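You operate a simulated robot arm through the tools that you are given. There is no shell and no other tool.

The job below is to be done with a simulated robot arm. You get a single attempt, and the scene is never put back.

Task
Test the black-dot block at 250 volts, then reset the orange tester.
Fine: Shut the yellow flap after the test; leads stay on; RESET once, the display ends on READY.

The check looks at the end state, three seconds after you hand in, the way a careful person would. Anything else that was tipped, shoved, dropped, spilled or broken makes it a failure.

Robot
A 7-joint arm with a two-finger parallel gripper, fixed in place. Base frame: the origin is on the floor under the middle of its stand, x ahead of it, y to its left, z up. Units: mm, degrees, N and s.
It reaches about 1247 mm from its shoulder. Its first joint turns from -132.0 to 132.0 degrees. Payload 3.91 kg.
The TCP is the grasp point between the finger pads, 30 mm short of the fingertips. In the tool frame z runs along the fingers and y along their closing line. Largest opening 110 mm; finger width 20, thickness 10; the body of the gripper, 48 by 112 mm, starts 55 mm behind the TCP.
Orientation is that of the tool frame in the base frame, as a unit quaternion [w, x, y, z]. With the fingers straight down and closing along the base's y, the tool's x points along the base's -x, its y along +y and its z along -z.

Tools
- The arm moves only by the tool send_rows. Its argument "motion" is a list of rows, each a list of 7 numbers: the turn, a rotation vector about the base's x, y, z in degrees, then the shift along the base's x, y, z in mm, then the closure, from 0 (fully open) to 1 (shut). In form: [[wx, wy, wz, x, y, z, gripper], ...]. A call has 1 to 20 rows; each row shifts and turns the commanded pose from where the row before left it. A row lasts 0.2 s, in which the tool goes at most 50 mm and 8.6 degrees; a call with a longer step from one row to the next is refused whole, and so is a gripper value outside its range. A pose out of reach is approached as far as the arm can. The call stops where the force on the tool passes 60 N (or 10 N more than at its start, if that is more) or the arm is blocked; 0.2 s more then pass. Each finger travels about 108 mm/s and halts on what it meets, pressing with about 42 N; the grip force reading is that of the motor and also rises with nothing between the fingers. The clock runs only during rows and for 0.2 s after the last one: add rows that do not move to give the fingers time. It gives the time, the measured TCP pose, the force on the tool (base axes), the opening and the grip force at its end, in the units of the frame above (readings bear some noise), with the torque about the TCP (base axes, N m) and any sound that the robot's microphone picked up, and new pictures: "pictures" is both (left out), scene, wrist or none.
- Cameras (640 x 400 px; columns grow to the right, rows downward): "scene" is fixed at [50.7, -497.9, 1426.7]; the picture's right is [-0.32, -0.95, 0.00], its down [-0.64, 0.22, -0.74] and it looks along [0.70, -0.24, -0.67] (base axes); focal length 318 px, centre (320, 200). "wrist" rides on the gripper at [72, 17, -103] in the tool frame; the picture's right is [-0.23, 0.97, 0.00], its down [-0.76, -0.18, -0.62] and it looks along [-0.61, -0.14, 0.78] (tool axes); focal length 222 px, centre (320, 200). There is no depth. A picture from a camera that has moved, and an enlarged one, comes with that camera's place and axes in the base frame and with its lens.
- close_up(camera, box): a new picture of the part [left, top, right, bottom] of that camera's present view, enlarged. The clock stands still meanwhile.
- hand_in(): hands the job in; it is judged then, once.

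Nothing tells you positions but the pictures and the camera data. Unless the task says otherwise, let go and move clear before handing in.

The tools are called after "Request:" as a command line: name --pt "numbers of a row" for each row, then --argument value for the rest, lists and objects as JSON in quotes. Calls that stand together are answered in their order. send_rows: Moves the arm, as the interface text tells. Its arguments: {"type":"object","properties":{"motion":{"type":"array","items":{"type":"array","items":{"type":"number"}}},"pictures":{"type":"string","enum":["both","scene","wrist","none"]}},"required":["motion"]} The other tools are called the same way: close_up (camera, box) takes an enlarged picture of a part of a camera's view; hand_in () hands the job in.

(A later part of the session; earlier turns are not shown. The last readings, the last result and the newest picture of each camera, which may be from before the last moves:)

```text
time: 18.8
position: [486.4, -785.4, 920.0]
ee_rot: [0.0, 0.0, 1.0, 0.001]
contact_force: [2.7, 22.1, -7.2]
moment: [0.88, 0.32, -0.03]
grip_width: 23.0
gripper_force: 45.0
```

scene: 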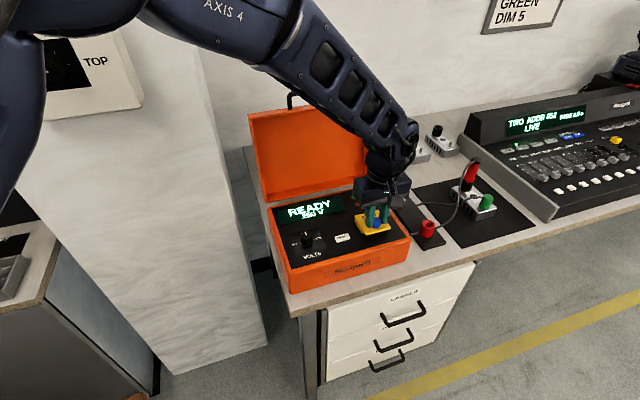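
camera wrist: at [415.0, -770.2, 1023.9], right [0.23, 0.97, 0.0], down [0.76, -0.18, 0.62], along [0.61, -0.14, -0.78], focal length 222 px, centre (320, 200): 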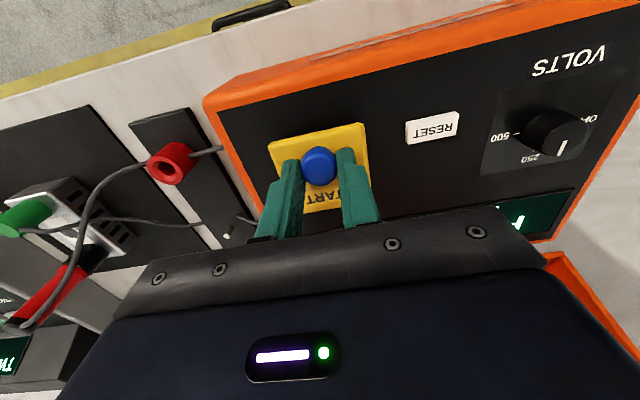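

Request:
send_rows --pt "0 0 0 0 1.5 0 0.88" --pt "0 0 0 0 0 0 0.88" --pictures "none"

```text
time: 19.4
position: [487.2, -786.4, 919.8]
ee_rot: [-0.001, 0.001, 1.0, -0.002]
contact_force: [7.4, 0.8, -9.0]
moment: [0.39, 0.14, 0.04]
grip_width: 23.0
gripper_force: 45.2
```

Forces are low. I'll lift the flap gently along an arc about its far edge and see how it responds.

Request:
send_rows --pt "0 3.75 0 2.8 0 3.0 0.88" --pt "0 3.75 0 3.0 0 2.9 0.88" --pt "0 0 0 0 0 0 0.88"

Request:
close_up --camera "scene" --box '[320, 180, 440, 255]'

```text
time: 20.2
position: [493.6, -784.8, 926.3]
ee_rot: [-0.065, 0.001, 0.998, 0.0]
contact_force: [10.8, -13.8, 1.7]
moment: [-0.01, -0.55, 0.06]
grip_width: 22.9
gripper_force: 44.9
camera wrist: at [434.6, -769.5, 1038.5], right [0.23, 0.97, -0.03], down [0.84, -0.18, 0.52], along [0.5, -0.14, -0.85], focal length 222 px, centre (320, 200)
```

scene: 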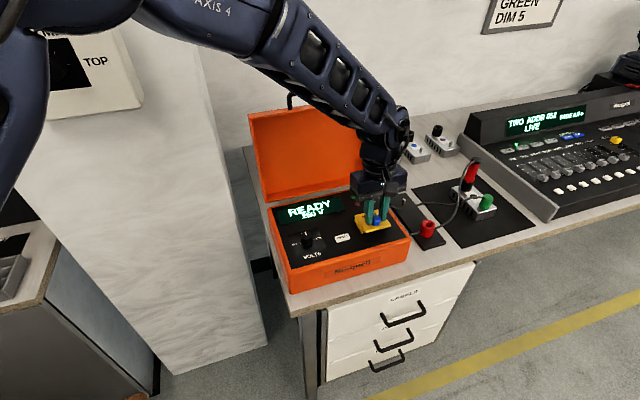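
wrist: 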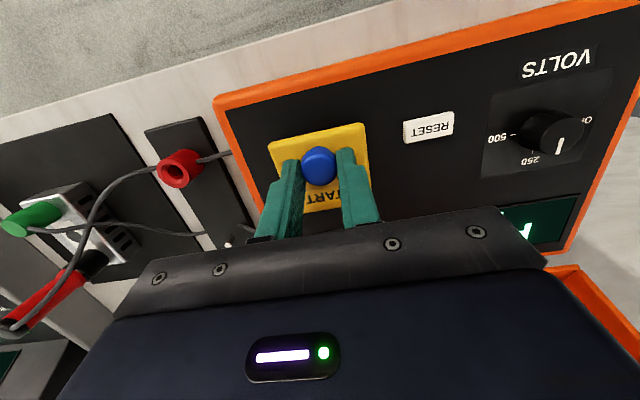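

```text
5.33 times, centred on (380, 218) of scene
camera zoom: at [50.7, -497.9, 1426.7], right [-0.32, -0.95, 0.0], down [-0.64, 0.22, -0.74], along [0.7, -0.24, -0.67], focal length 1694 px, centre (0, 107)
```

zoom: 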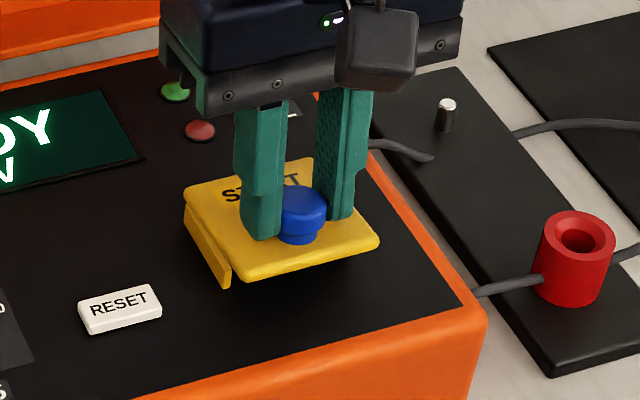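

The flap lifts at its front edge, so the hinge is at the far side, and the yellow side walls stay fixed. I'll continue along the arc.

Request:
send_rows --pt "0 3.75 0 3.1 0.5 2.6 0.88" --pt "0 3.75 0 3.3 0 2.4 0.88" --pt "0 3.75 0 3.5 0 2.2 0.88" --pt "0 3.75 0 3.6 0 1.9 0.88" --pt "0 0 0 0 0 0 0.88" --pictures "scene"

Request:
close_up --camera "scene" --box '[320, 180, 440, 255]'

```text
time: 21.4
position: [506.8, -785.2, 934.8]
ee_rot: [-0.195, 0.001, 0.981, -0.001]
contact_force: [16.8, -39.6, 15.1]
moment: [-0.71, -1.38, 0.37]
grip_width: 23.2
gripper_force: 44.9
```

scene: 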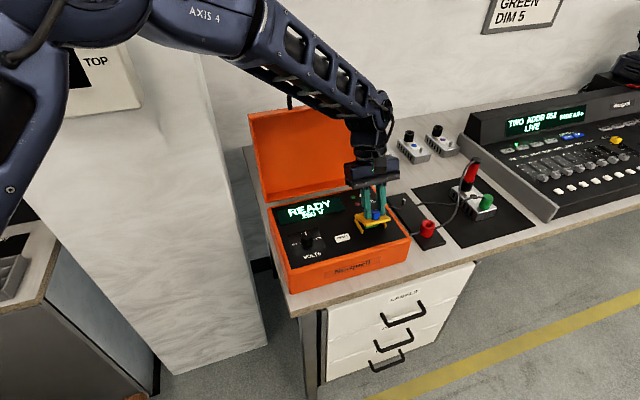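

```text
5.33 times, centred on (380, 218) of scene
camera zoom: at [50.7, -497.9, 1426.7], right [-0.32, -0.95, 0.0], down [-0.64, 0.22, -0.74], along [0.7, -0.24, -0.67], focal length 1694 px, centre (0, 107)
```

zoom: 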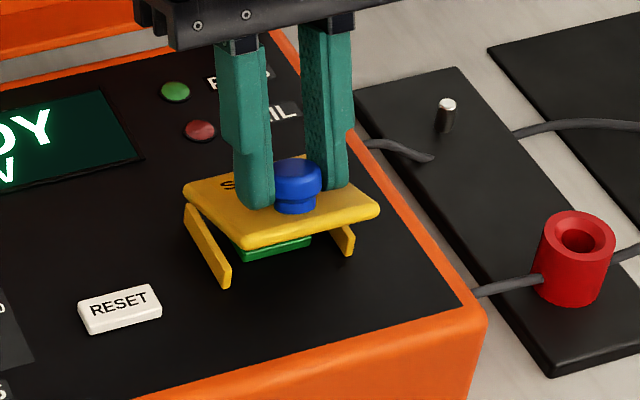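

The green START button is visible underneath. I'll ease the y load and continue lifting.

Request:
send_rows --pt "0 0 0 0 -2.2 0.5 0.88" --pt "0 2 0 2.5 0 3.0 0.88" --pt "0 2 0 2.5 0 3.0 0.88" --pt "0 0 0 0 0 0 0.88" --pictures "scene"

Request:
close_up --camera "scene" --box '[320, 180, 440, 255]'

```text
time: 22.4
position: [509.8, -784.9, 939.9]
ee_rot: [-0.231, 0.001, 0.973, 0.003]
contact_force: [-4.6, -7.1, -24.6]
moment: [-0.42, 0.88, 0.17]
grip_width: 23.2
gripper_force: 44.7
```

scene: 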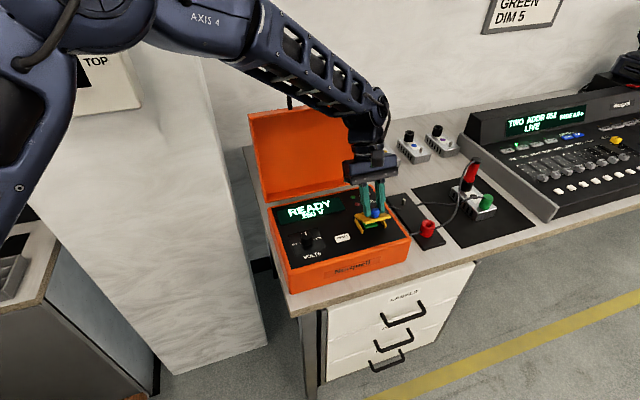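

```text
5.33 times, centred on (380, 218) of scene
camera zoom: at [50.7, -497.9, 1426.7], right [-0.32, -0.95, 0.0], down [-0.64, 0.22, -0.74], along [0.7, -0.24, -0.67], focal length 1694 px, centre (0, 107)
```

zoom: 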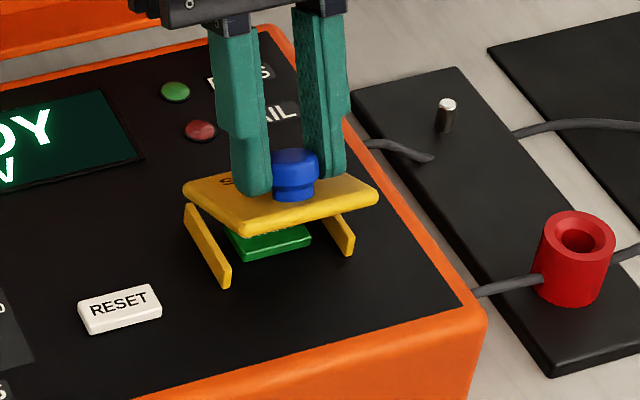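

Forces look fine and the flap is following the arc. I'll continue to about 45°.

Request:
send_rows --pt "0 4.25 0 5.1 0 -0.2 0.88" --pt "0 4.25 0 5.1 0 -0.4 0.88" --pt "0 0 0 0 0 0 0.88" --pictures "none"

```text
time: 23.2
position: [519.8, -786.0, 942.6]
ee_rot: [-0.301, 0.002, 0.954, 0.0]
contact_force: [-19.5, 18.1, 14.2]
moment: [0.65, 1.04, -0.6]
grip_width: 23.0
gripper_force: 44.8
```

Request:
send_rows --pt "0 -1 0 3.6 0.8 3.5 0.88" --pt "0 -1 0 3.8 0 3.3 0.88" --pt "0 0 0 0 0 0 0.88" --pictures "scene"

Request:
close_up --camera "scene" --box '[320, 180, 440, 255]'

```text
time: 24.0
position: [528.1, -784.3, 946.0]
ee_rot: [-0.284, 0.001, 0.959, 0.0]
contact_force: [-19.8, -4.0, -10.0]
moment: [0.16, 1.41, -0.12]
grip_width: 22.9
gripper_force: 45.2
```

scene: 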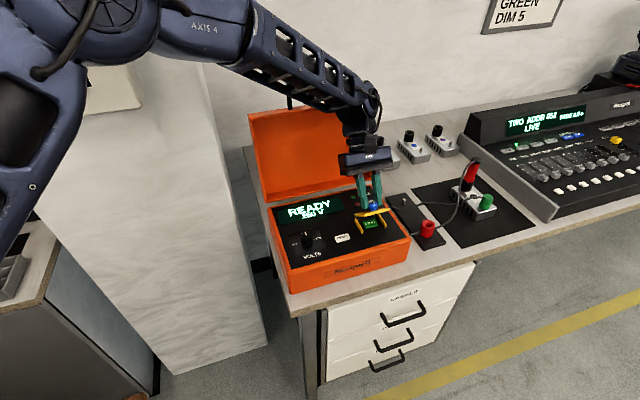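

```text
5.33 times, centred on (380, 218) of scene
camera zoom: at [50.7, -497.9, 1426.7], right [-0.32, -0.95, 0.0], down [-0.64, 0.22, -0.74], along [0.7, -0.24, -0.67], focal length 1694 px, centre (0, 107)
```

zoom: 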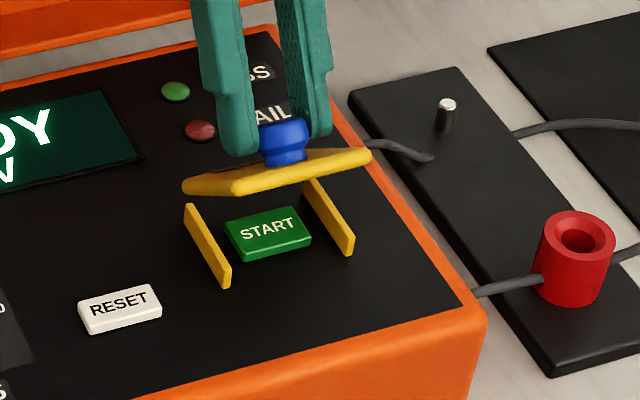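

The flap is at about 45° and everything else is unmoved, so I'll continue opening.

Request:
send_rows --pt "0 -2 0 3.6 0 2.0 0.88" --pt "0 -2 0 4.0 0 2.0 0.88" --pt "0 -2.5 0 4.0 0 1.6 0.88" --pt "0 -2.5 0 4.0 0 1.6 0.88" --pt "0 0 0 0 0 0 0.88" --pictures "scene"

Request:
close_up --camera "scene" --box '[320, 180, 440, 255]'

```text
time: 25.2
position: [543.6, -785.0, 953.6]
ee_rot: [-0.208, 0.0, 0.978, -0.001]
contact_force: [-22.4, -0.1, 3.5]
moment: [-0.1, 1.66, 0.11]
grip_width: 23.1
gripper_force: 45.2
```

scene: 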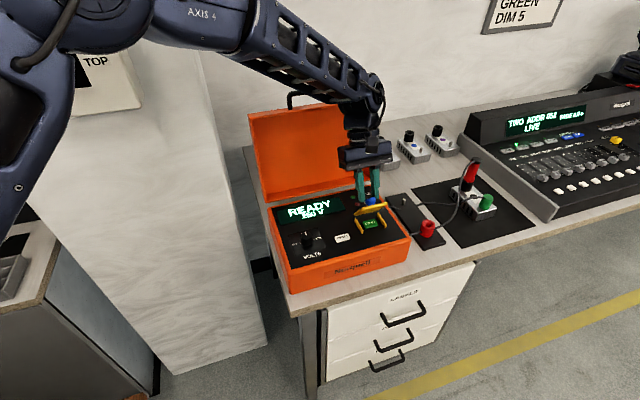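

```text
5.33 times, centred on (380, 218) of scene
camera zoom: at [50.7, -497.9, 1426.7], right [-0.32, -0.95, 0.0], down [-0.64, 0.22, -0.74], along [0.7, -0.24, -0.67], focal length 1694 px, centre (0, 107)
```

zoom: 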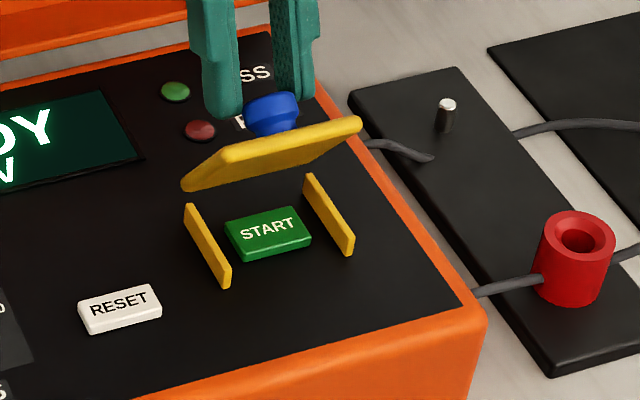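

About 60° now, with steady forces. I'll continue past vertical.

Request:
send_rows --pt "0 -2.5 0 3.6 0 0.5 0.88" --pt "0 -2.5 0 3.7 0 0.2 0.88" --pt "0 -2.5 0 3.6 0 -0.5 0.88" --pt "0 -2.5 0 3.6 0 -0.8 0.88" --pt "0 0 0 0 0 0 0.88" --pictures "scene"

Request:
close_up --camera "scene" --box '[320, 180, 440, 255]'

```text
time: 26.4
position: [559.8, -784.3, 953.3]
ee_rot: [-0.122, 0.001, 0.993, 0.0]
contact_force: [-0.4, 0.4, 0.3]
moment: [-0.02, 0.0, 0.07]
grip_width: 13.2
gripper_force: 0.1
```

scene: 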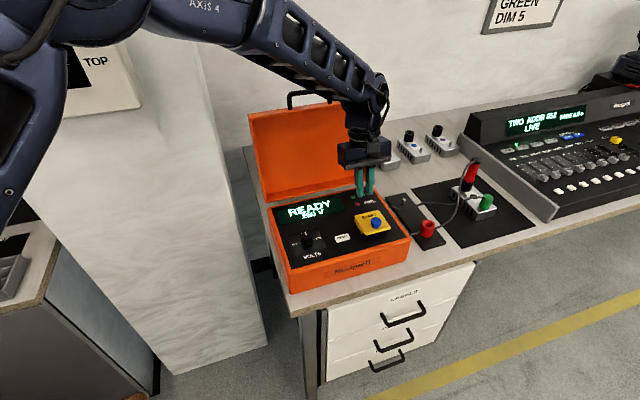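

```text
5.33 times, centred on (380, 218) of scene
camera zoom: at [50.7, -497.9, 1426.7], right [-0.32, -0.95, 0.0], down [-0.64, 0.22, -0.74], along [0.7, -0.24, -0.67], focal length 1694 px, centre (0, 107)
```

zoom: 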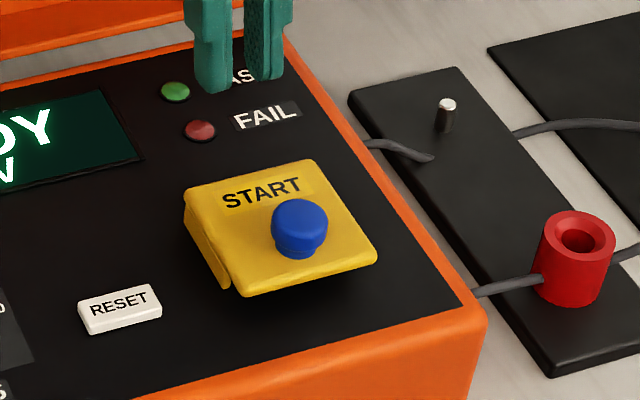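

The cap slipped out near vertical and the flap dropped shut harmlessly; the display is still READY and nothing moved. I'll re-grip and follow a corrected arc, with the hinge at about (532, 882).

Request:
send_rows --pt "0 -3 0 -10 0.2 5 0.5" --pt "0 -5.5 0 -31 0 -5 0.5" --pt "0 -5.5 0 -30.5 0 -8.8 0.5" --pt "0 0 0 0 0 0 0.5" --pictures "wrist"

Request:
close_up --camera "wrist" --box '[220, 90, 460, 240]'

```text
time: 27.4
position: [487.5, -784.9, 944.2]
ee_rot: [0.001, 0.001, 1.0, 0.0]
contact_force: [-0.6, 0.0, -0.2]
moment: [0.02, -0.02, -0.03]
grip_width: 55.2
gripper_force: 0.0
camera wrist: at [415.1, -769.7, 1048.4], right [0.23, 0.97, 0.0], down [0.76, -0.18, 0.62], along [0.61, -0.14, -0.78], focal length 222 px, centre (320, 200)
```

wrist: 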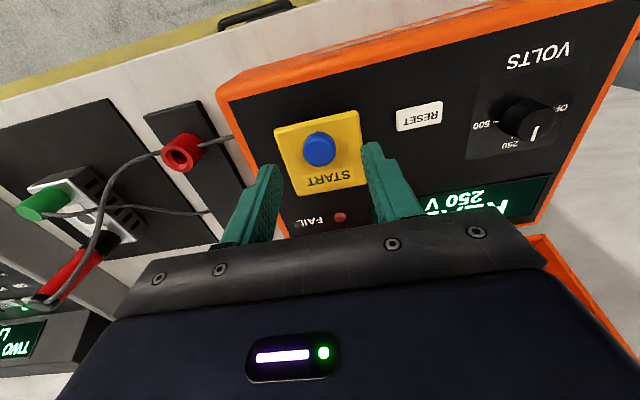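

```text
2.67 times, centred on (340, 165) of wrist
camera zoom: at [415.1, -769.7, 1048.4], right [0.23, 0.97, 0.0], down [0.76, -0.18, 0.62], along [0.61, -0.14, -0.78], focal length 592 px, centre (267, 293)
```

zoom: 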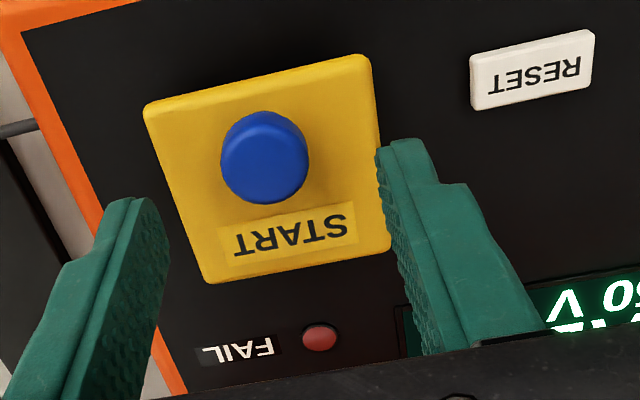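

Request:
send_rows --pt "0 0 0 0 0 -13 0.5" --pt "0 0 0 0 0 -13 0.5" --pt "0 0 0 0 0 0 0.6" --pt "0 0 0 0 0 0 0.7" --pt "0 0 0 0 0 0 0.8" --pt "0 0 0 0 0 0 0.9" --pt "0 0 0 0 0 0 0.9" --pictures "none"

```text
time: 29.0
position: [488.9, -784.9, 918.4]
ee_rot: [0.0, 0.0, 1.0, 0.0]
contact_force: [2.5, -8.5, -2.1]
moment: [0.11, -0.02, -0.01]
grip_width: 23.1
gripper_force: 44.8
```

Clean grip. I'll lift along the corrected arc to about 30°.

Request:
send_rows --pt "0 5 0 3.4 0 3.8 0.9" --pt "0 5 0 3.7 0 3.5 0.9" --pt "0 5 0 4.0 0 3.2 0.9" --pt "0 5 0 4.3 0 2.8 0.9" --pt "0 5 0 4.5 0 2.4 0.9" --pt "0 5 0 4.7 0 2.0 0.9" --pt "0 0 0 0 0 0 0.9" --pictures "none"

```text
time: 30.6
position: [512.8, -786.1, 937.0]
ee_rot: [-0.26, 0.001, 0.966, 0.0]
contact_force: [14.7, -18.3, 16.7]
moment: [-0.14, -1.23, 0.05]
grip_width: 22.8
gripper_force: 45.2
```

Request:
send_rows --pt "0 2.5 0 4.6 -1 2.7 0.9" --pt "0 2.5 0 4.6 0 2.7 0.9" --pt "0 0 0 3.7 0 1.9 0.9" --pt "0 0 0 3.8 0 1.8 0.9" --pt "0 0 0 0 0 0 0.9" --pictures "scene"

Request:
close_up --camera "scene" --box '[320, 180, 440, 255]'

```text
time: 31.8
position: [527.8, -784.9, 946.7]
ee_rot: [-0.302, 0.0, 0.953, 0.0]
contact_force: [-20.8, 13.2, -7.4]
moment: [0.03, 1.49, -0.03]
grip_width: 22.9
gripper_force: 45.1
```

scene: 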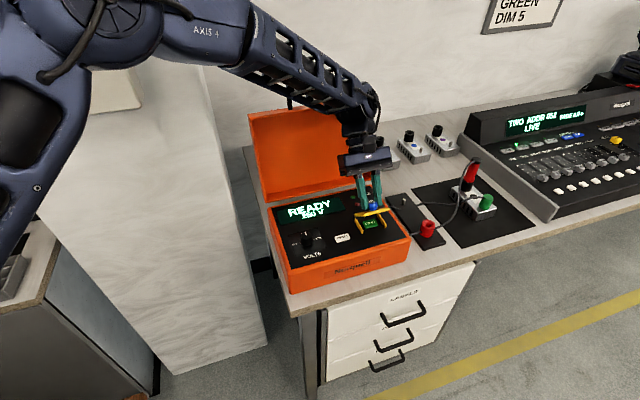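

```text
5.33 times, centred on (380, 218) of scene
camera zoom: at [50.7, -497.9, 1426.7], right [-0.32, -0.95, 0.0], down [-0.64, 0.22, -0.74], along [0.7, -0.24, -0.67], focal length 1694 px, centre (0, 107)
```

zoom: 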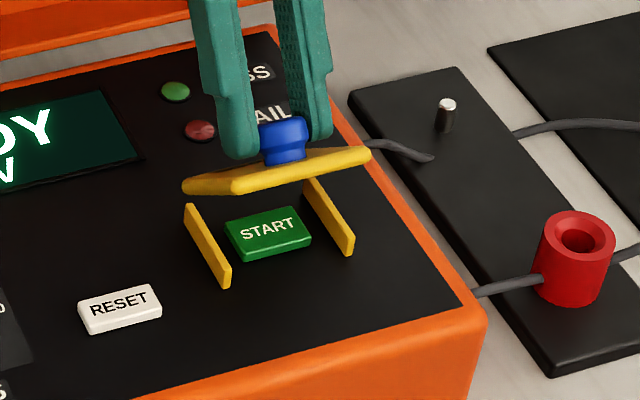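

Request:
send_rows --pt "0 -1 0 3.5 0.5 1.2 0.9" --pt "0 -1 0 3.6 0 1.2 0.9" --pt "0 -1.5 0 3.7 0 0.9 0.9" --pt "0 -1.5 0 3.7 0 0.7 0.9" --pt "0 0 0 0 0 0 0.9" --pictures "scene"

Request:
close_up --camera "scene" --box '[320, 180, 440, 255]'

```text
time: 33.0
position: [541.7, -784.9, 952.0]
ee_rot: [-0.258, 0.0, 0.966, -0.001]
contact_force: [-23.8, 9.8, 15.0]
moment: [0.41, 1.73, -0.37]
grip_width: 23.3
gripper_force: 45.5
```

scene: 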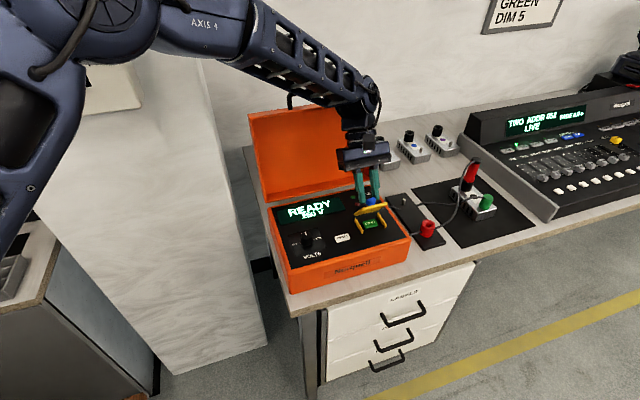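

```text
5.33 times, centred on (380, 218) of scene
camera zoom: at [50.7, -497.9, 1426.7], right [-0.32, -0.95, 0.0], down [-0.64, 0.22, -0.74], along [0.7, -0.24, -0.67], focal length 1694 px, centre (0, 107)
```

zoom: 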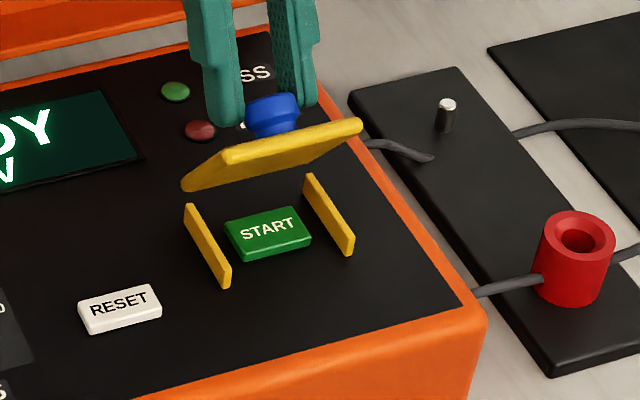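

Request:
close_up --camera "wrist" --box '[240, 100, 400, 220]'

Request:
close_up --camera "scene" --box '[350, 185, 398, 225]'

Request:
close_up --camera "scene" --box '[300, 60, 420, 160]'

```text
3.33 times, centred on (320, 160) of wrist
camera zoom: at [531.1, -769.7, 1077.7], right [0.2, 0.97, -0.12], down [0.97, -0.18, 0.16], along [0.13, -0.14, -0.98], focal length 740 px, centre (320, 333)
```

zoom: 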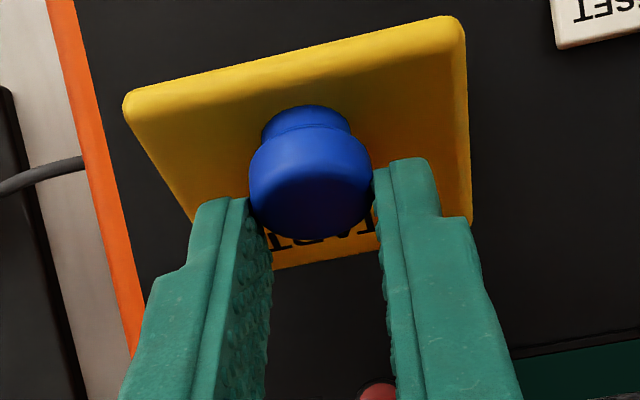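

```text
10.00 times, centred on (374, 205) of scene
camera zoom: at [50.7, -497.9, 1426.7], right [-0.32, -0.95, 0.0], down [-0.64, 0.22, -0.74], along [0.7, -0.24, -0.67], focal length 3176 px, centre (-220, 150)
```

zoom: 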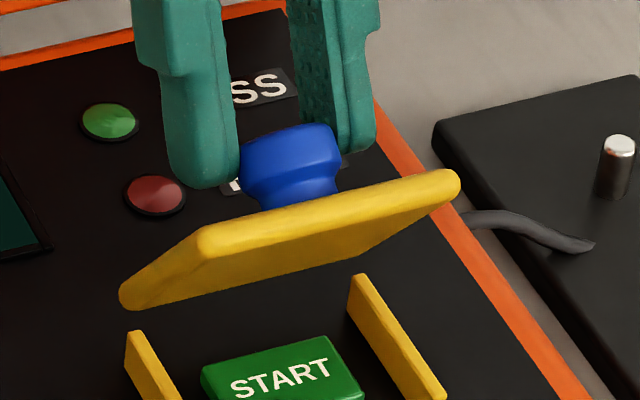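

```text
4.00 times, centred on (360, 110) of scene
camera zoom: at [50.7, -497.9, 1426.7], right [-0.32, -0.95, 0.0], down [-0.64, 0.22, -0.74], along [0.7, -0.24, -0.67], focal length 1271 px, centre (160, 560)
```

zoom: 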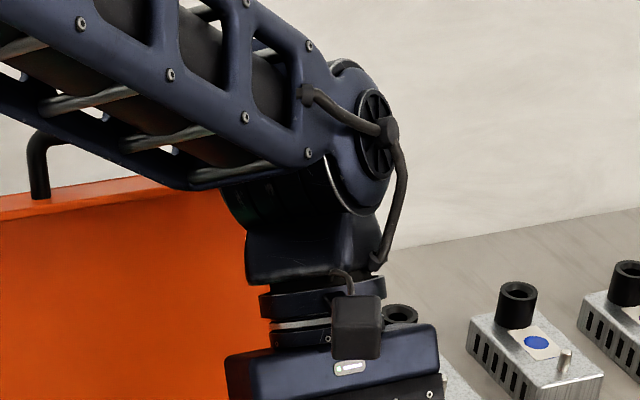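

The cap is creeping toward the finger edge because my fingertips sit too low and lever on the plate. I'll lower the flap gently, let go, and re-grip the cap about 4–5 mm higher.

Request:
send_rows --pt "0 1.5 0 -3.7 0 -0.7 0.9" --pt "0 1.5 0 -3.7 0 -0.9 0.9" --pt "0 1 0 -3.6 0 -1.2 0.9" --pt "0 1 0 -3.5 -0.5 -1.2 0.9" --pt "0 0 0 -3.8 0 -1.8 0.9" --pt "0 0 0 -3.7 0 -1.9 0.9" --pt "0 -2.5 0 -4.6 0 -2.7 0.9" --pt "0 -2.5 0 -4.6 1 -2.7 0.9" --pt "0 -5 0 -4.7 0 -2.0 0.9" --pt "0 -5 0 -4.5 0 -2.4 0.9" --pictures "scene"

Request:
close_up --camera "scene" --box '[320, 180, 440, 255]'

```text
time: 35.2
position: [502.6, -785.3, 930.1]
ee_rot: [-0.174, 0.0, 0.985, 0.0]
contact_force: [29.0, -13.6, -6.7]
moment: [0.01, -1.28, 0.08]
grip_width: 23.2
gripper_force: 45.2
```

scene: 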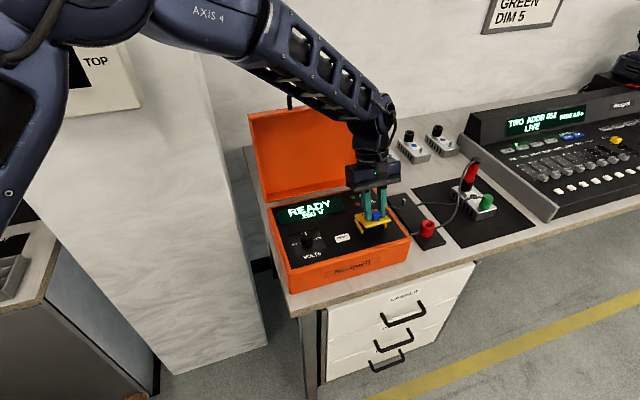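

```text
5.33 times, centred on (380, 218) of scene
camera zoom: at [50.7, -497.9, 1426.7], right [-0.32, -0.95, 0.0], down [-0.64, 0.22, -0.74], along [0.7, -0.24, -0.67], focal length 1694 px, centre (0, 107)
```

zoom: 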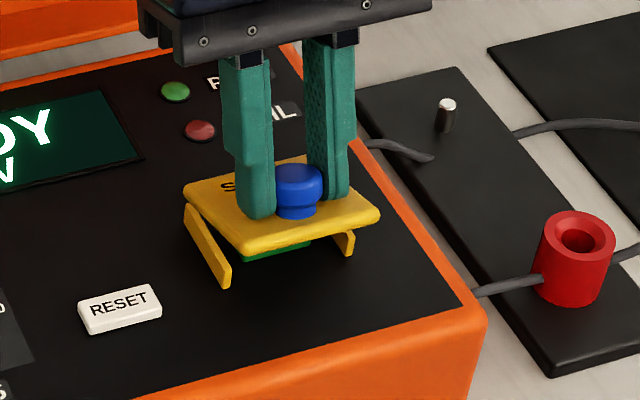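

Request:
send_rows --pt "0 0 0 0 0 0 0.7" --pt "0 0 0 0 0 0 0.5" --pt "0 -7 0 -5 0 8 0.5" --pt "0 -7 0 -5 0 5 0.5" --pt "0 -6 0 -6.1 0 0 0.5" --pt "0 0 0 0 0 -11 0.5" --pt "0 0 0 0 0 -10.8 0.5" --pt "0 0 0 0 0 0 0.65" --pt "0 0 0 0 0 0 0.8" --pt "0 0 0 0 0 0 0.9" --pt "0 0 0 0 0 0 0.9" --pictures "scene"

Request:
close_up --camera "scene" --box '[350, 195, 398, 235]'

Request:
close_up --camera "wrist" --box '[240, 100, 400, 220]'

```text
time: 37.6
position: [487.0, -784.4, 923.1]
ee_rot: [0.0, 0.0, 1.0, 0.0]
contact_force: [1.8, -5.4, -0.6]
moment: [0.11, -0.08, 0.02]
grip_width: 22.8
gripper_force: 44.7
```

scene: 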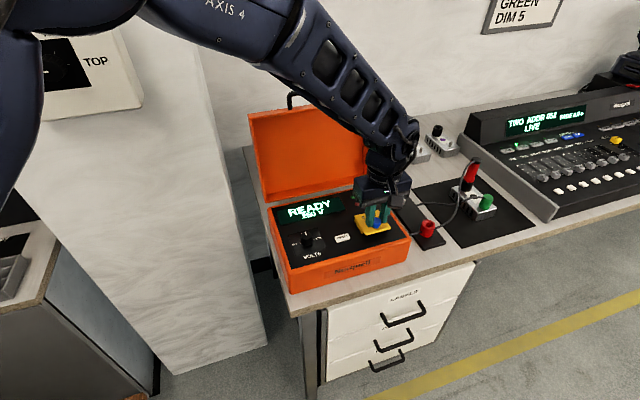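

```text
10.00 times, centred on (374, 215) of scene
camera zoom: at [50.7, -497.9, 1426.7], right [-0.32, -0.95, 0.0], down [-0.64, 0.22, -0.74], along [0.7, -0.24, -0.67], focal length 3176 px, centre (-220, 50)
```

zoom: 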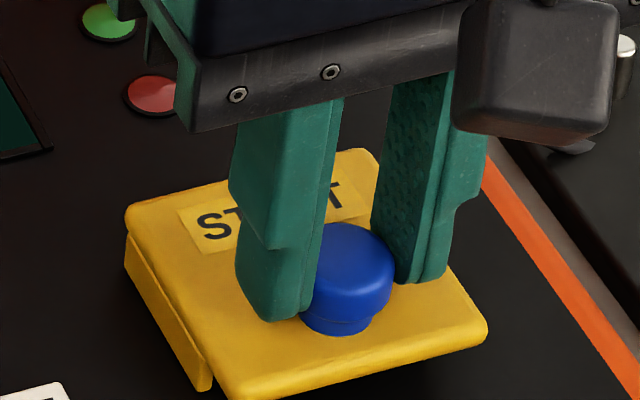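

```text
3.33 times, centred on (320, 160) of wrist
camera zoom: at [414.0, -769.8, 1027.3], right [0.23, 0.97, 0.0], down [0.76, -0.18, 0.62], along [0.61, -0.14, -0.78], focal length 740 px, centre (320, 333)
```

zoom: 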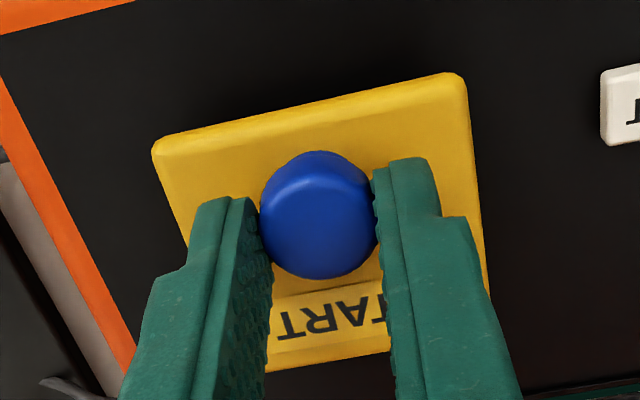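

The grip is centred and higher this time. I'll lift along the arc in steps, checking forces.

Request:
send_rows --pt "0 5 0 3.8 0 3.9 0.9" --pt "0 5 0 4.1 0 3.5 0.9" --pt "0 5 0 4.4 0 3.1 0.9" --pt "0 5 0 4.7 0 2.7 0.9" --pt "0 0 0 0 0 0 0.9" --pictures "none"

Request:
close_up --camera "scene" --box '[350, 185, 398, 225]'

```text
time: 38.8
position: [503.6, -785.5, 937.3]
ee_rot: [-0.173, 0.0, 0.985, -0.002]
contact_force: [11.1, -10.9, 18.3]
moment: [-0.04, -1.32, -0.01]
grip_width: 23.1
gripper_force: 45.1
```

```text
10.00 times, centred on (374, 205) of scene
camera zoom: at [50.7, -497.9, 1426.7], right [-0.32, -0.95, 0.0], down [-0.64, 0.22, -0.74], along [0.7, -0.24, -0.67], focal length 3176 px, centre (-220, 150)
```

zoom: 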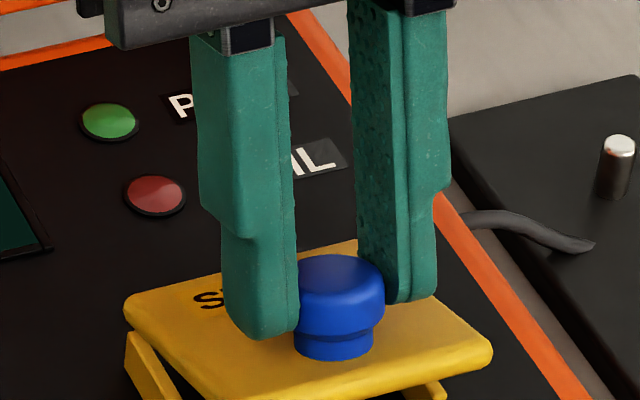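

The flap hinge is free; the load comes from rotation running slightly ahead of translation. I'll continue with matched motion.

Request:
send_rows --pt "0 4 0 5.2 -0.5 2.8 0.9" --pt "0 4 0 5.4 0 2.6 0.9" --pt "0 2.5 0 4.0 0 2.2 0.9" --pt "0 2.5 0 4.0 0 2.1 0.9" --pt "0 0 0 0 0 0 0.9" --pictures "none"

Request:
close_up --camera "scene" --box '[350, 185, 398, 225]'

```text
time: 40.0
position: [521.5, -784.7, 945.2]
ee_rot: [-0.285, 0.001, 0.959, 0.001]
contact_force: [-19.4, 5.2, -10.5]
moment: [-0.11, 1.42, 0.03]
grip_width: 23.1
gripper_force: 44.6
```

```text
10.00 times, centred on (374, 205) of scene
camera zoom: at [50.7, -497.9, 1426.7], right [-0.32, -0.95, 0.0], down [-0.64, 0.22, -0.74], along [0.7, -0.24, -0.67], focal length 3176 px, centre (-220, 150)
```

zoom: 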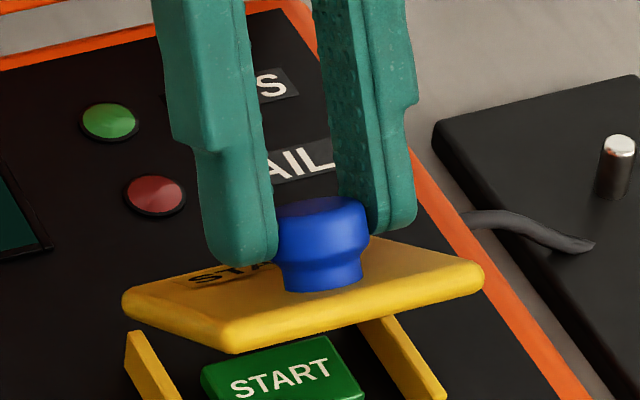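

Pivot friction makes the cap creep in the pads, so pulling the cap past vertical is unreliable. I'll lower the flap, release, and instead lift it from under its front edge with one fingertip, with the tool turned 90° and tilted forward.

Request:
send_rows --pt "0 -2.5 0 -4 0 -2.1 0.9" --pt "0 -2.5 0 -4 0 -2.2 0.9" --pt "0 -4 0 -5.4 0 -2.6 0.9" --pt "0 -4 0 -5.2 0.5 -2.8 0.9" --pt "0 -5 0 -4.7 0 -2.7 0.9" --pt "0 -5 0 -4.4 0 -3.1 0.9" --pt "0 0 0 0 0 0 0.7" --pt "0 0 0 0 0 0 0.5" --pt "0 -5 0 -5 0 15 0.5" --pt "0 -5 0 -5 0 30 0.5" --pt "0 0 0 -5 0 25 0.5" --pictures "scene"

Request:
close_up --camera "scene" --box '[260, 180, 420, 280]'

```text
time: 42.4
position: [478.9, -784.7, 1000.4]
ee_rot: [0.0, 0.0, 1.0, 0.0]
contact_force: [0.2, -0.9, 0.0]
moment: [-0.02, 0.02, -0.01]
grip_width: 55.0
gripper_force: 0.1
```

scene: 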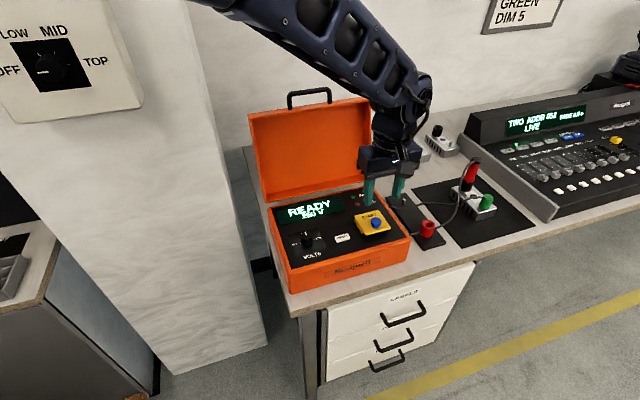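

```text
4.00 times, centred on (340, 230) of scene
camera zoom: at [50.7, -497.9, 1426.7], right [-0.32, -0.95, 0.0], down [-0.64, 0.22, -0.74], along [0.7, -0.24, -0.67], focal length 1271 px, centre (240, 80)
```

zoom: 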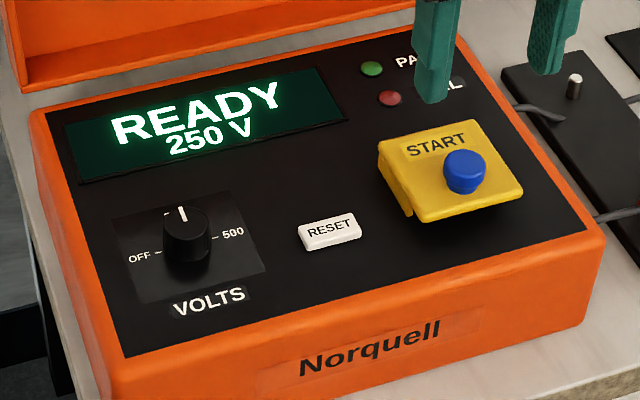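

The flap is shut again and the display still reads READY 250 V. I'm now yawing the tool −90° while backing off.

Request:
send_rows --pt "0 0 -7.5 -4 -0.2 2 0.5" --pt "0 0 -7.5 -4 -0.2 2 0.5" --pt "0 0 -7.5 -4 -0.2 2 0.5" --pt "0 0 -7.5 -4 -0.2 2 0.5" --pt "0 0 -7.5 -4 -0.2 2 0.5" --pt "0 0 -7.5 -4 -0.2 2 0.5" --pt "0 0 -7.5 -4 -0.2 2 0.5" --pt "0 0 -7.5 -4 -0.2 2 0.5" --pt "0 0 -7.5 -4 -0.2 2 0.5" --pt "0 0 -7.5 -4 -0.3 2 0.5" --pt "0 0 -7.5 -4 -0.3 2 0.5" --pt "0 0 -7.5 -4 -0.3 2 0.5"

```text
time: 45.0
position: [432.5, -787.1, 1024.1]
ee_rot: [0.001, 0.709, 0.706, 0.0]
contact_force: [0.3, 0.4, 0.2]
moment: [-0.03, -0.01, 0.0]
grip_width: 55.0
gripper_force: 0.0
camera wrist: at [448.8, -716.6, 1129.0], right [0.97, -0.23, 0.0], down [-0.18, -0.76, 0.62], along [-0.14, -0.61, -0.78], focal length 222 px, centre (320, 200)
```

scene: 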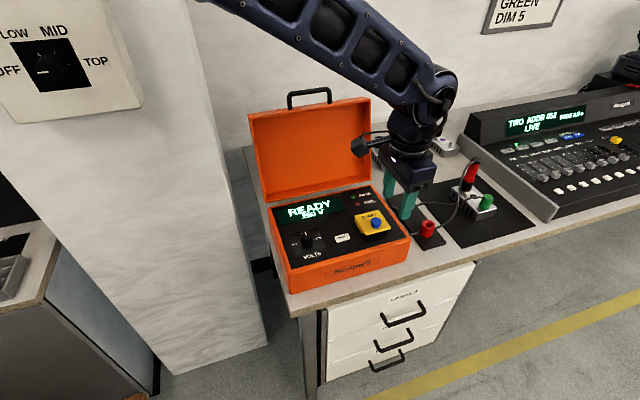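
wrist: 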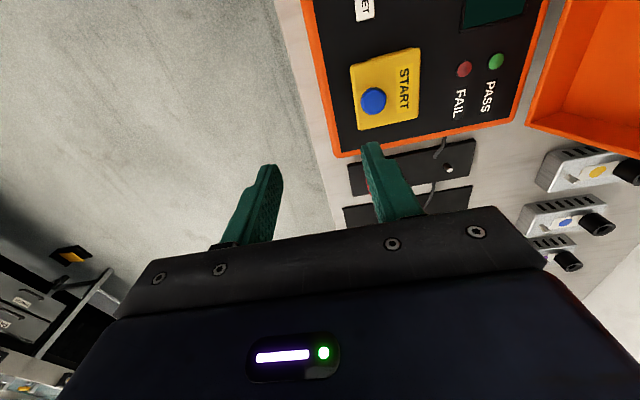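

Now I'm tilting the tool forward 45° with the lower finger ahead of the tester's front.

Request:
send_rows --pt "0 -7.5 0 -4 0 -6 0.5" --pt "0 -7.5 0 -4 0 -6 0.5" --pt "0 -7.5 0 -4 0 -6 0.5" --pt "0 -7.5 0 -4 0 -6 0.5" --pt "0 -7.5 0 -4 0 -6 0.5" --pt "0 -7.5 0 -4 0 -6 0.5" --pt "0 0 0 0 0 0 0.5"

Request:
close_up --camera "scene" --box '[300, 150, 460, 260]'

Request:
close_up --camera "wrist" --box '[200, 40, 520, 240]'

```text
time: 46.6
position: [407.7, -786.7, 987.1]
ee_rot: [0.27, 0.653, 0.653, 0.271]
contact_force: [0.1, 0.1, 0.5]
moment: [0.02, 0.01, 0.0]
grip_width: 55.2
gripper_force: 0.1
camera wrist: at [345.9, -716.4, 1073.9], right [0.69, -0.23, 0.69], down [-0.57, -0.76, 0.31], along [0.45, -0.61, -0.65], focal length 222 px, centre (320, 200)
```

scene: 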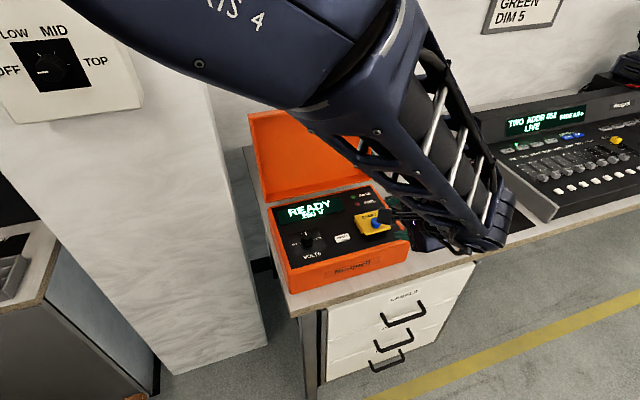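
wrist: 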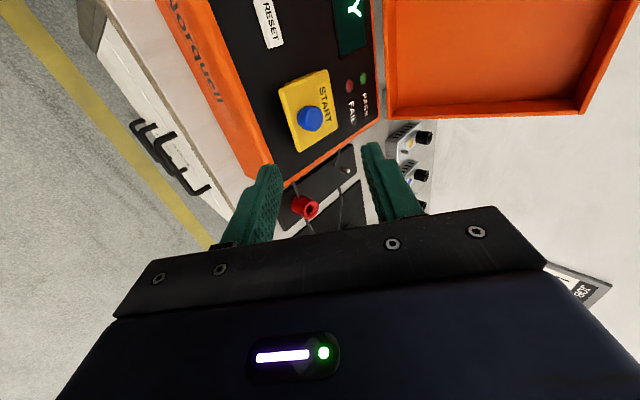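

```text
3.64 times, centred on (380, 205) of scene
camera zoom: at [50.7, -497.9, 1426.7], right [-0.32, -0.95, 0.0], down [-0.64, 0.22, -0.74], along [0.7, -0.24, -0.67], focal length 1155 px, centre (102, 182)
```

zoom: 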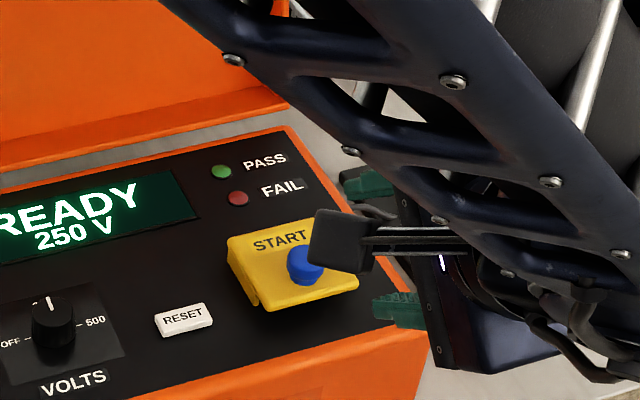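

```text
2.00 times, centred on (360, 140) of wrist
camera zoom: at [345.9, -716.4, 1073.9], right [0.69, -0.23, 0.69], down [-0.57, -0.76, 0.31], along [0.45, -0.61, -0.65], focal length 444 px, centre (240, 320)
```

zoom: 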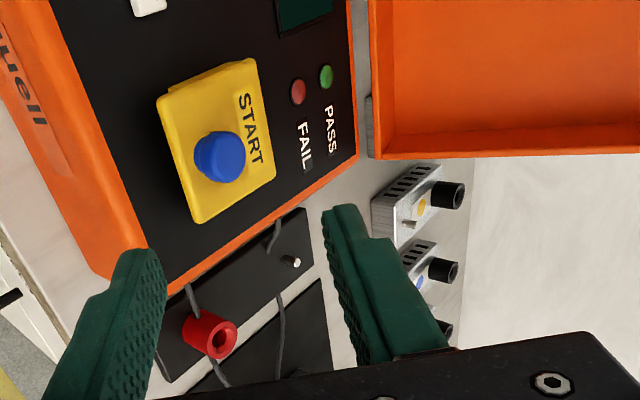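

The pose is as intended: lower finger ahead of the flap edge, upper finger clear. I'll move closer in stages.

Request:
send_rows --pt "0 0 0 14 0 -13 0.5" --pt "0 0 0 14 0 -13 0.5" --pt "0 0 0 15 0 -13 0.5" --pt "0 0 0 0 0 0 0.5" --pictures "wrist"

Request:
close_up --camera "wrist" --box '[200, 80, 440, 240]'

Request:
close_up --camera "scene" --box '[320, 180, 440, 255]'

```text
time: 47.6
position: [450.1, -787.9, 949.6]
ee_rot: [0.27, 0.654, 0.653, 0.271]
contact_force: [-0.2, -0.4, 0.5]
moment: [-0.01, 0.02, -0.01]
grip_width: 55.2
gripper_force: 0.0
camera wrist: at [389.3, -717.0, 1035.4], right [0.69, -0.23, 0.69], down [-0.57, -0.76, 0.32], along [0.45, -0.61, -0.65], focal length 222 px, centre (320, 200)
```

wrist: 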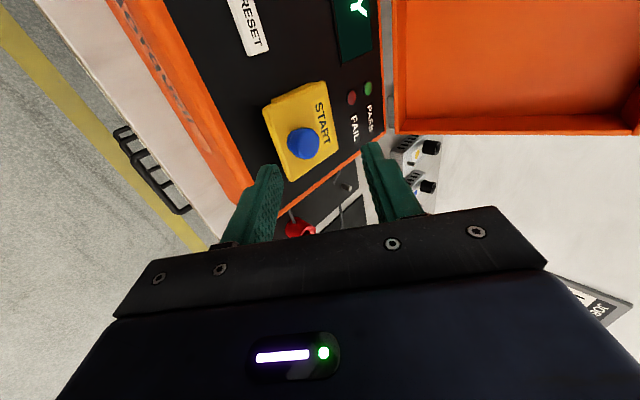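

```text
2.50 times, centred on (320, 160) of wrist
camera zoom: at [389.3, -717.0, 1035.4], right [0.69, -0.23, 0.69], down [-0.57, -0.76, 0.32], along [0.45, -0.61, -0.65], focal length 555 px, centre (320, 300)
```

zoom: 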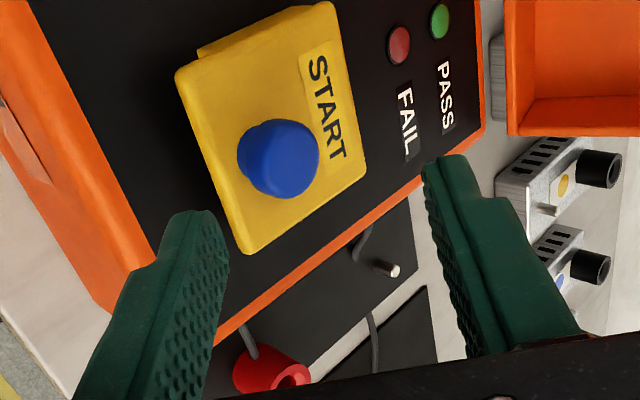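

```text
5.33 times, centred on (380, 218) of scene
camera zoom: at [50.7, -497.9, 1426.7], right [-0.32, -0.95, 0.0], down [-0.64, 0.22, -0.74], along [0.7, -0.24, -0.67], focal length 1694 px, centre (0, 107)
```

zoom: 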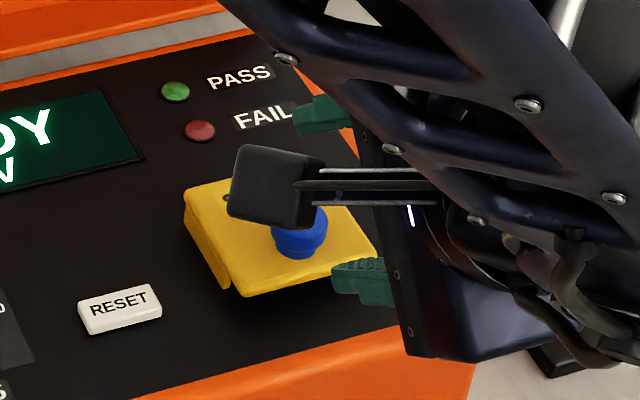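

Request:
send_rows --pt "0 0 0 5 0 -10 0.5" --pt "0 0 0 4.5 0 -9.3 0.5" --pt "0 0 0 0 0 -5 0.5" --pt "0 0 0 0 0 0 0.5" --pictures "wrist"

Request:
close_up --camera "wrist" --box '[200, 80, 440, 240]'

Request:
close_up --camera "scene" --box '[350, 200, 414, 250]'

```text
time: 48.6
position: [459.8, -787.5, 925.2]
ee_rot: [0.271, 0.653, 0.653, 0.271]
contact_force: [-0.2, 1.1, 0.4]
moment: [-0.03, 0.02, -0.04]
grip_width: 54.8
gripper_force: 0.0
camera wrist: at [398.4, -716.7, 1011.1], right [0.69, -0.23, 0.69], down [-0.57, -0.76, 0.32], along [0.45, -0.61, -0.65], focal length 222 px, centre (320, 200)
```

wrist: 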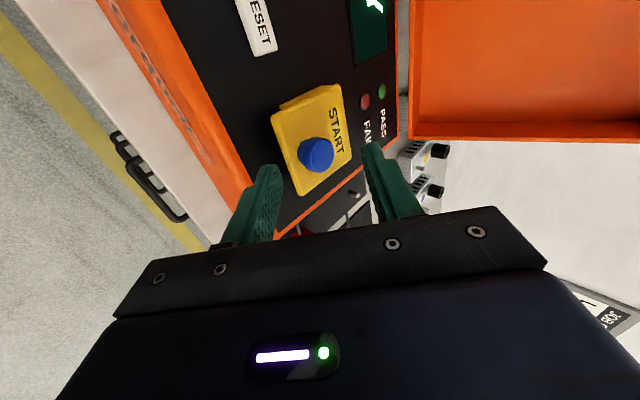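

```text
2.50 times, centred on (320, 160) of wrist
camera zoom: at [398.4, -716.7, 1011.1], right [0.69, -0.23, 0.69], down [-0.57, -0.76, 0.32], along [0.45, -0.61, -0.65], focal length 555 px, centre (320, 300)
```

zoom: 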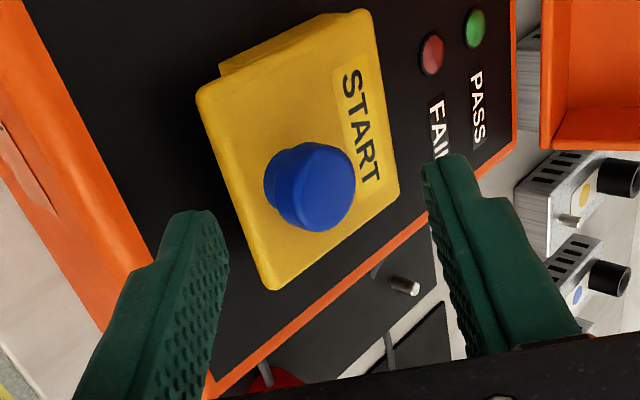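

```text
8.00 times, centred on (382, 225) of scene
camera zoom: at [50.7, -497.9, 1426.7], right [-0.32, -0.95, 0.0], down [-0.64, 0.22, -0.74], along [0.7, -0.24, -0.67], focal length 2541 px, centre (-176, 0)
```

zoom: 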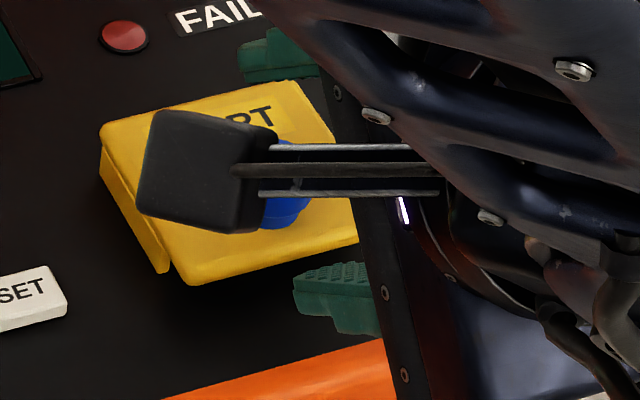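

The near edge is confirmed at x ≈ 467.5, and the fingertip is just in front of it. I'll lower it to gap height and slide it under gently.

Request:
send_rows --pt "0 0 0 0 0 -5 0.5" --pt "0 0 0 0 0 -4 0.5" --pt "0 0 0 0 0 0 0.5" --pictures "wrist"

Request:
close_up --camera "wrist" --box '[220, 110, 340, 210]'

Request:
close_up --camera "scene" --box '[360, 215, 408, 250]'

```text
time: 49.4
position: [459.6, -788.6, 915.7]
ee_rot: [0.271, 0.653, 0.653, 0.271]
contact_force: [-0.5, -0.7, 0.7]
moment: [0.0, 0.01, 0.03]
grip_width: 55.0
gripper_force: 0.1
camera wrist: at [398.4, -716.9, 1001.8], right [0.69, -0.23, 0.69], down [-0.57, -0.76, 0.31], along [0.45, -0.61, -0.65], focal length 222 px, centre (320, 200)
```

wrist: 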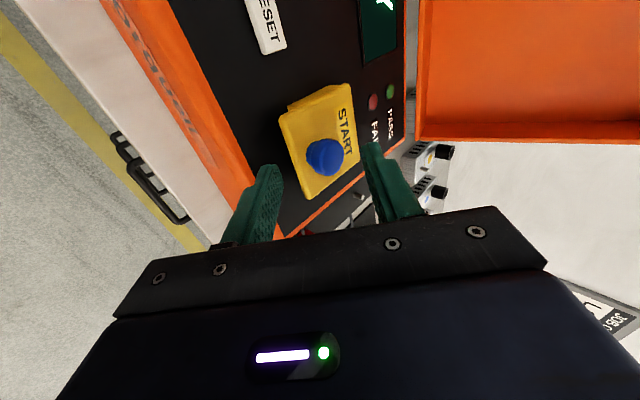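

```text
4.00 times, centred on (280, 160) of wrist
camera zoom: at [398.4, -716.9, 1001.8], right [0.69, -0.23, 0.69], down [-0.57, -0.76, 0.31], along [0.45, -0.61, -0.65], focal length 888 px, centre (480, 360)
```

zoom: 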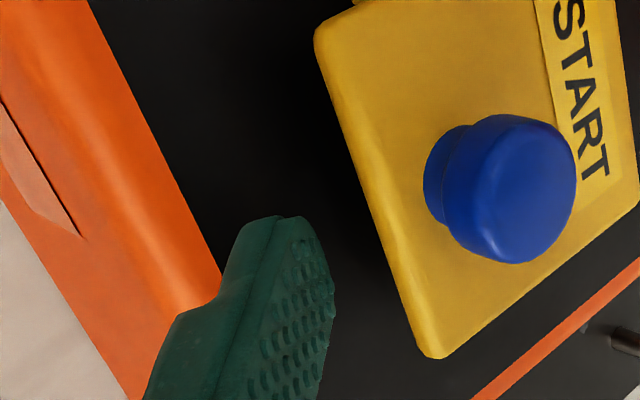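

```text
11.43 times, centred on (384, 232) of scene
camera zoom: at [50.7, -497.9, 1426.7], right [-0.32, -0.95, 0.0], down [-0.64, 0.22, -0.74], along [0.7, -0.24, -0.67], focal length 3630 px, centre (-411, -171)
```

zoom: 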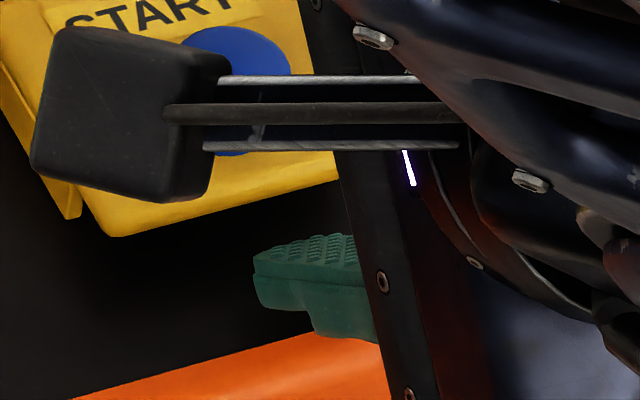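

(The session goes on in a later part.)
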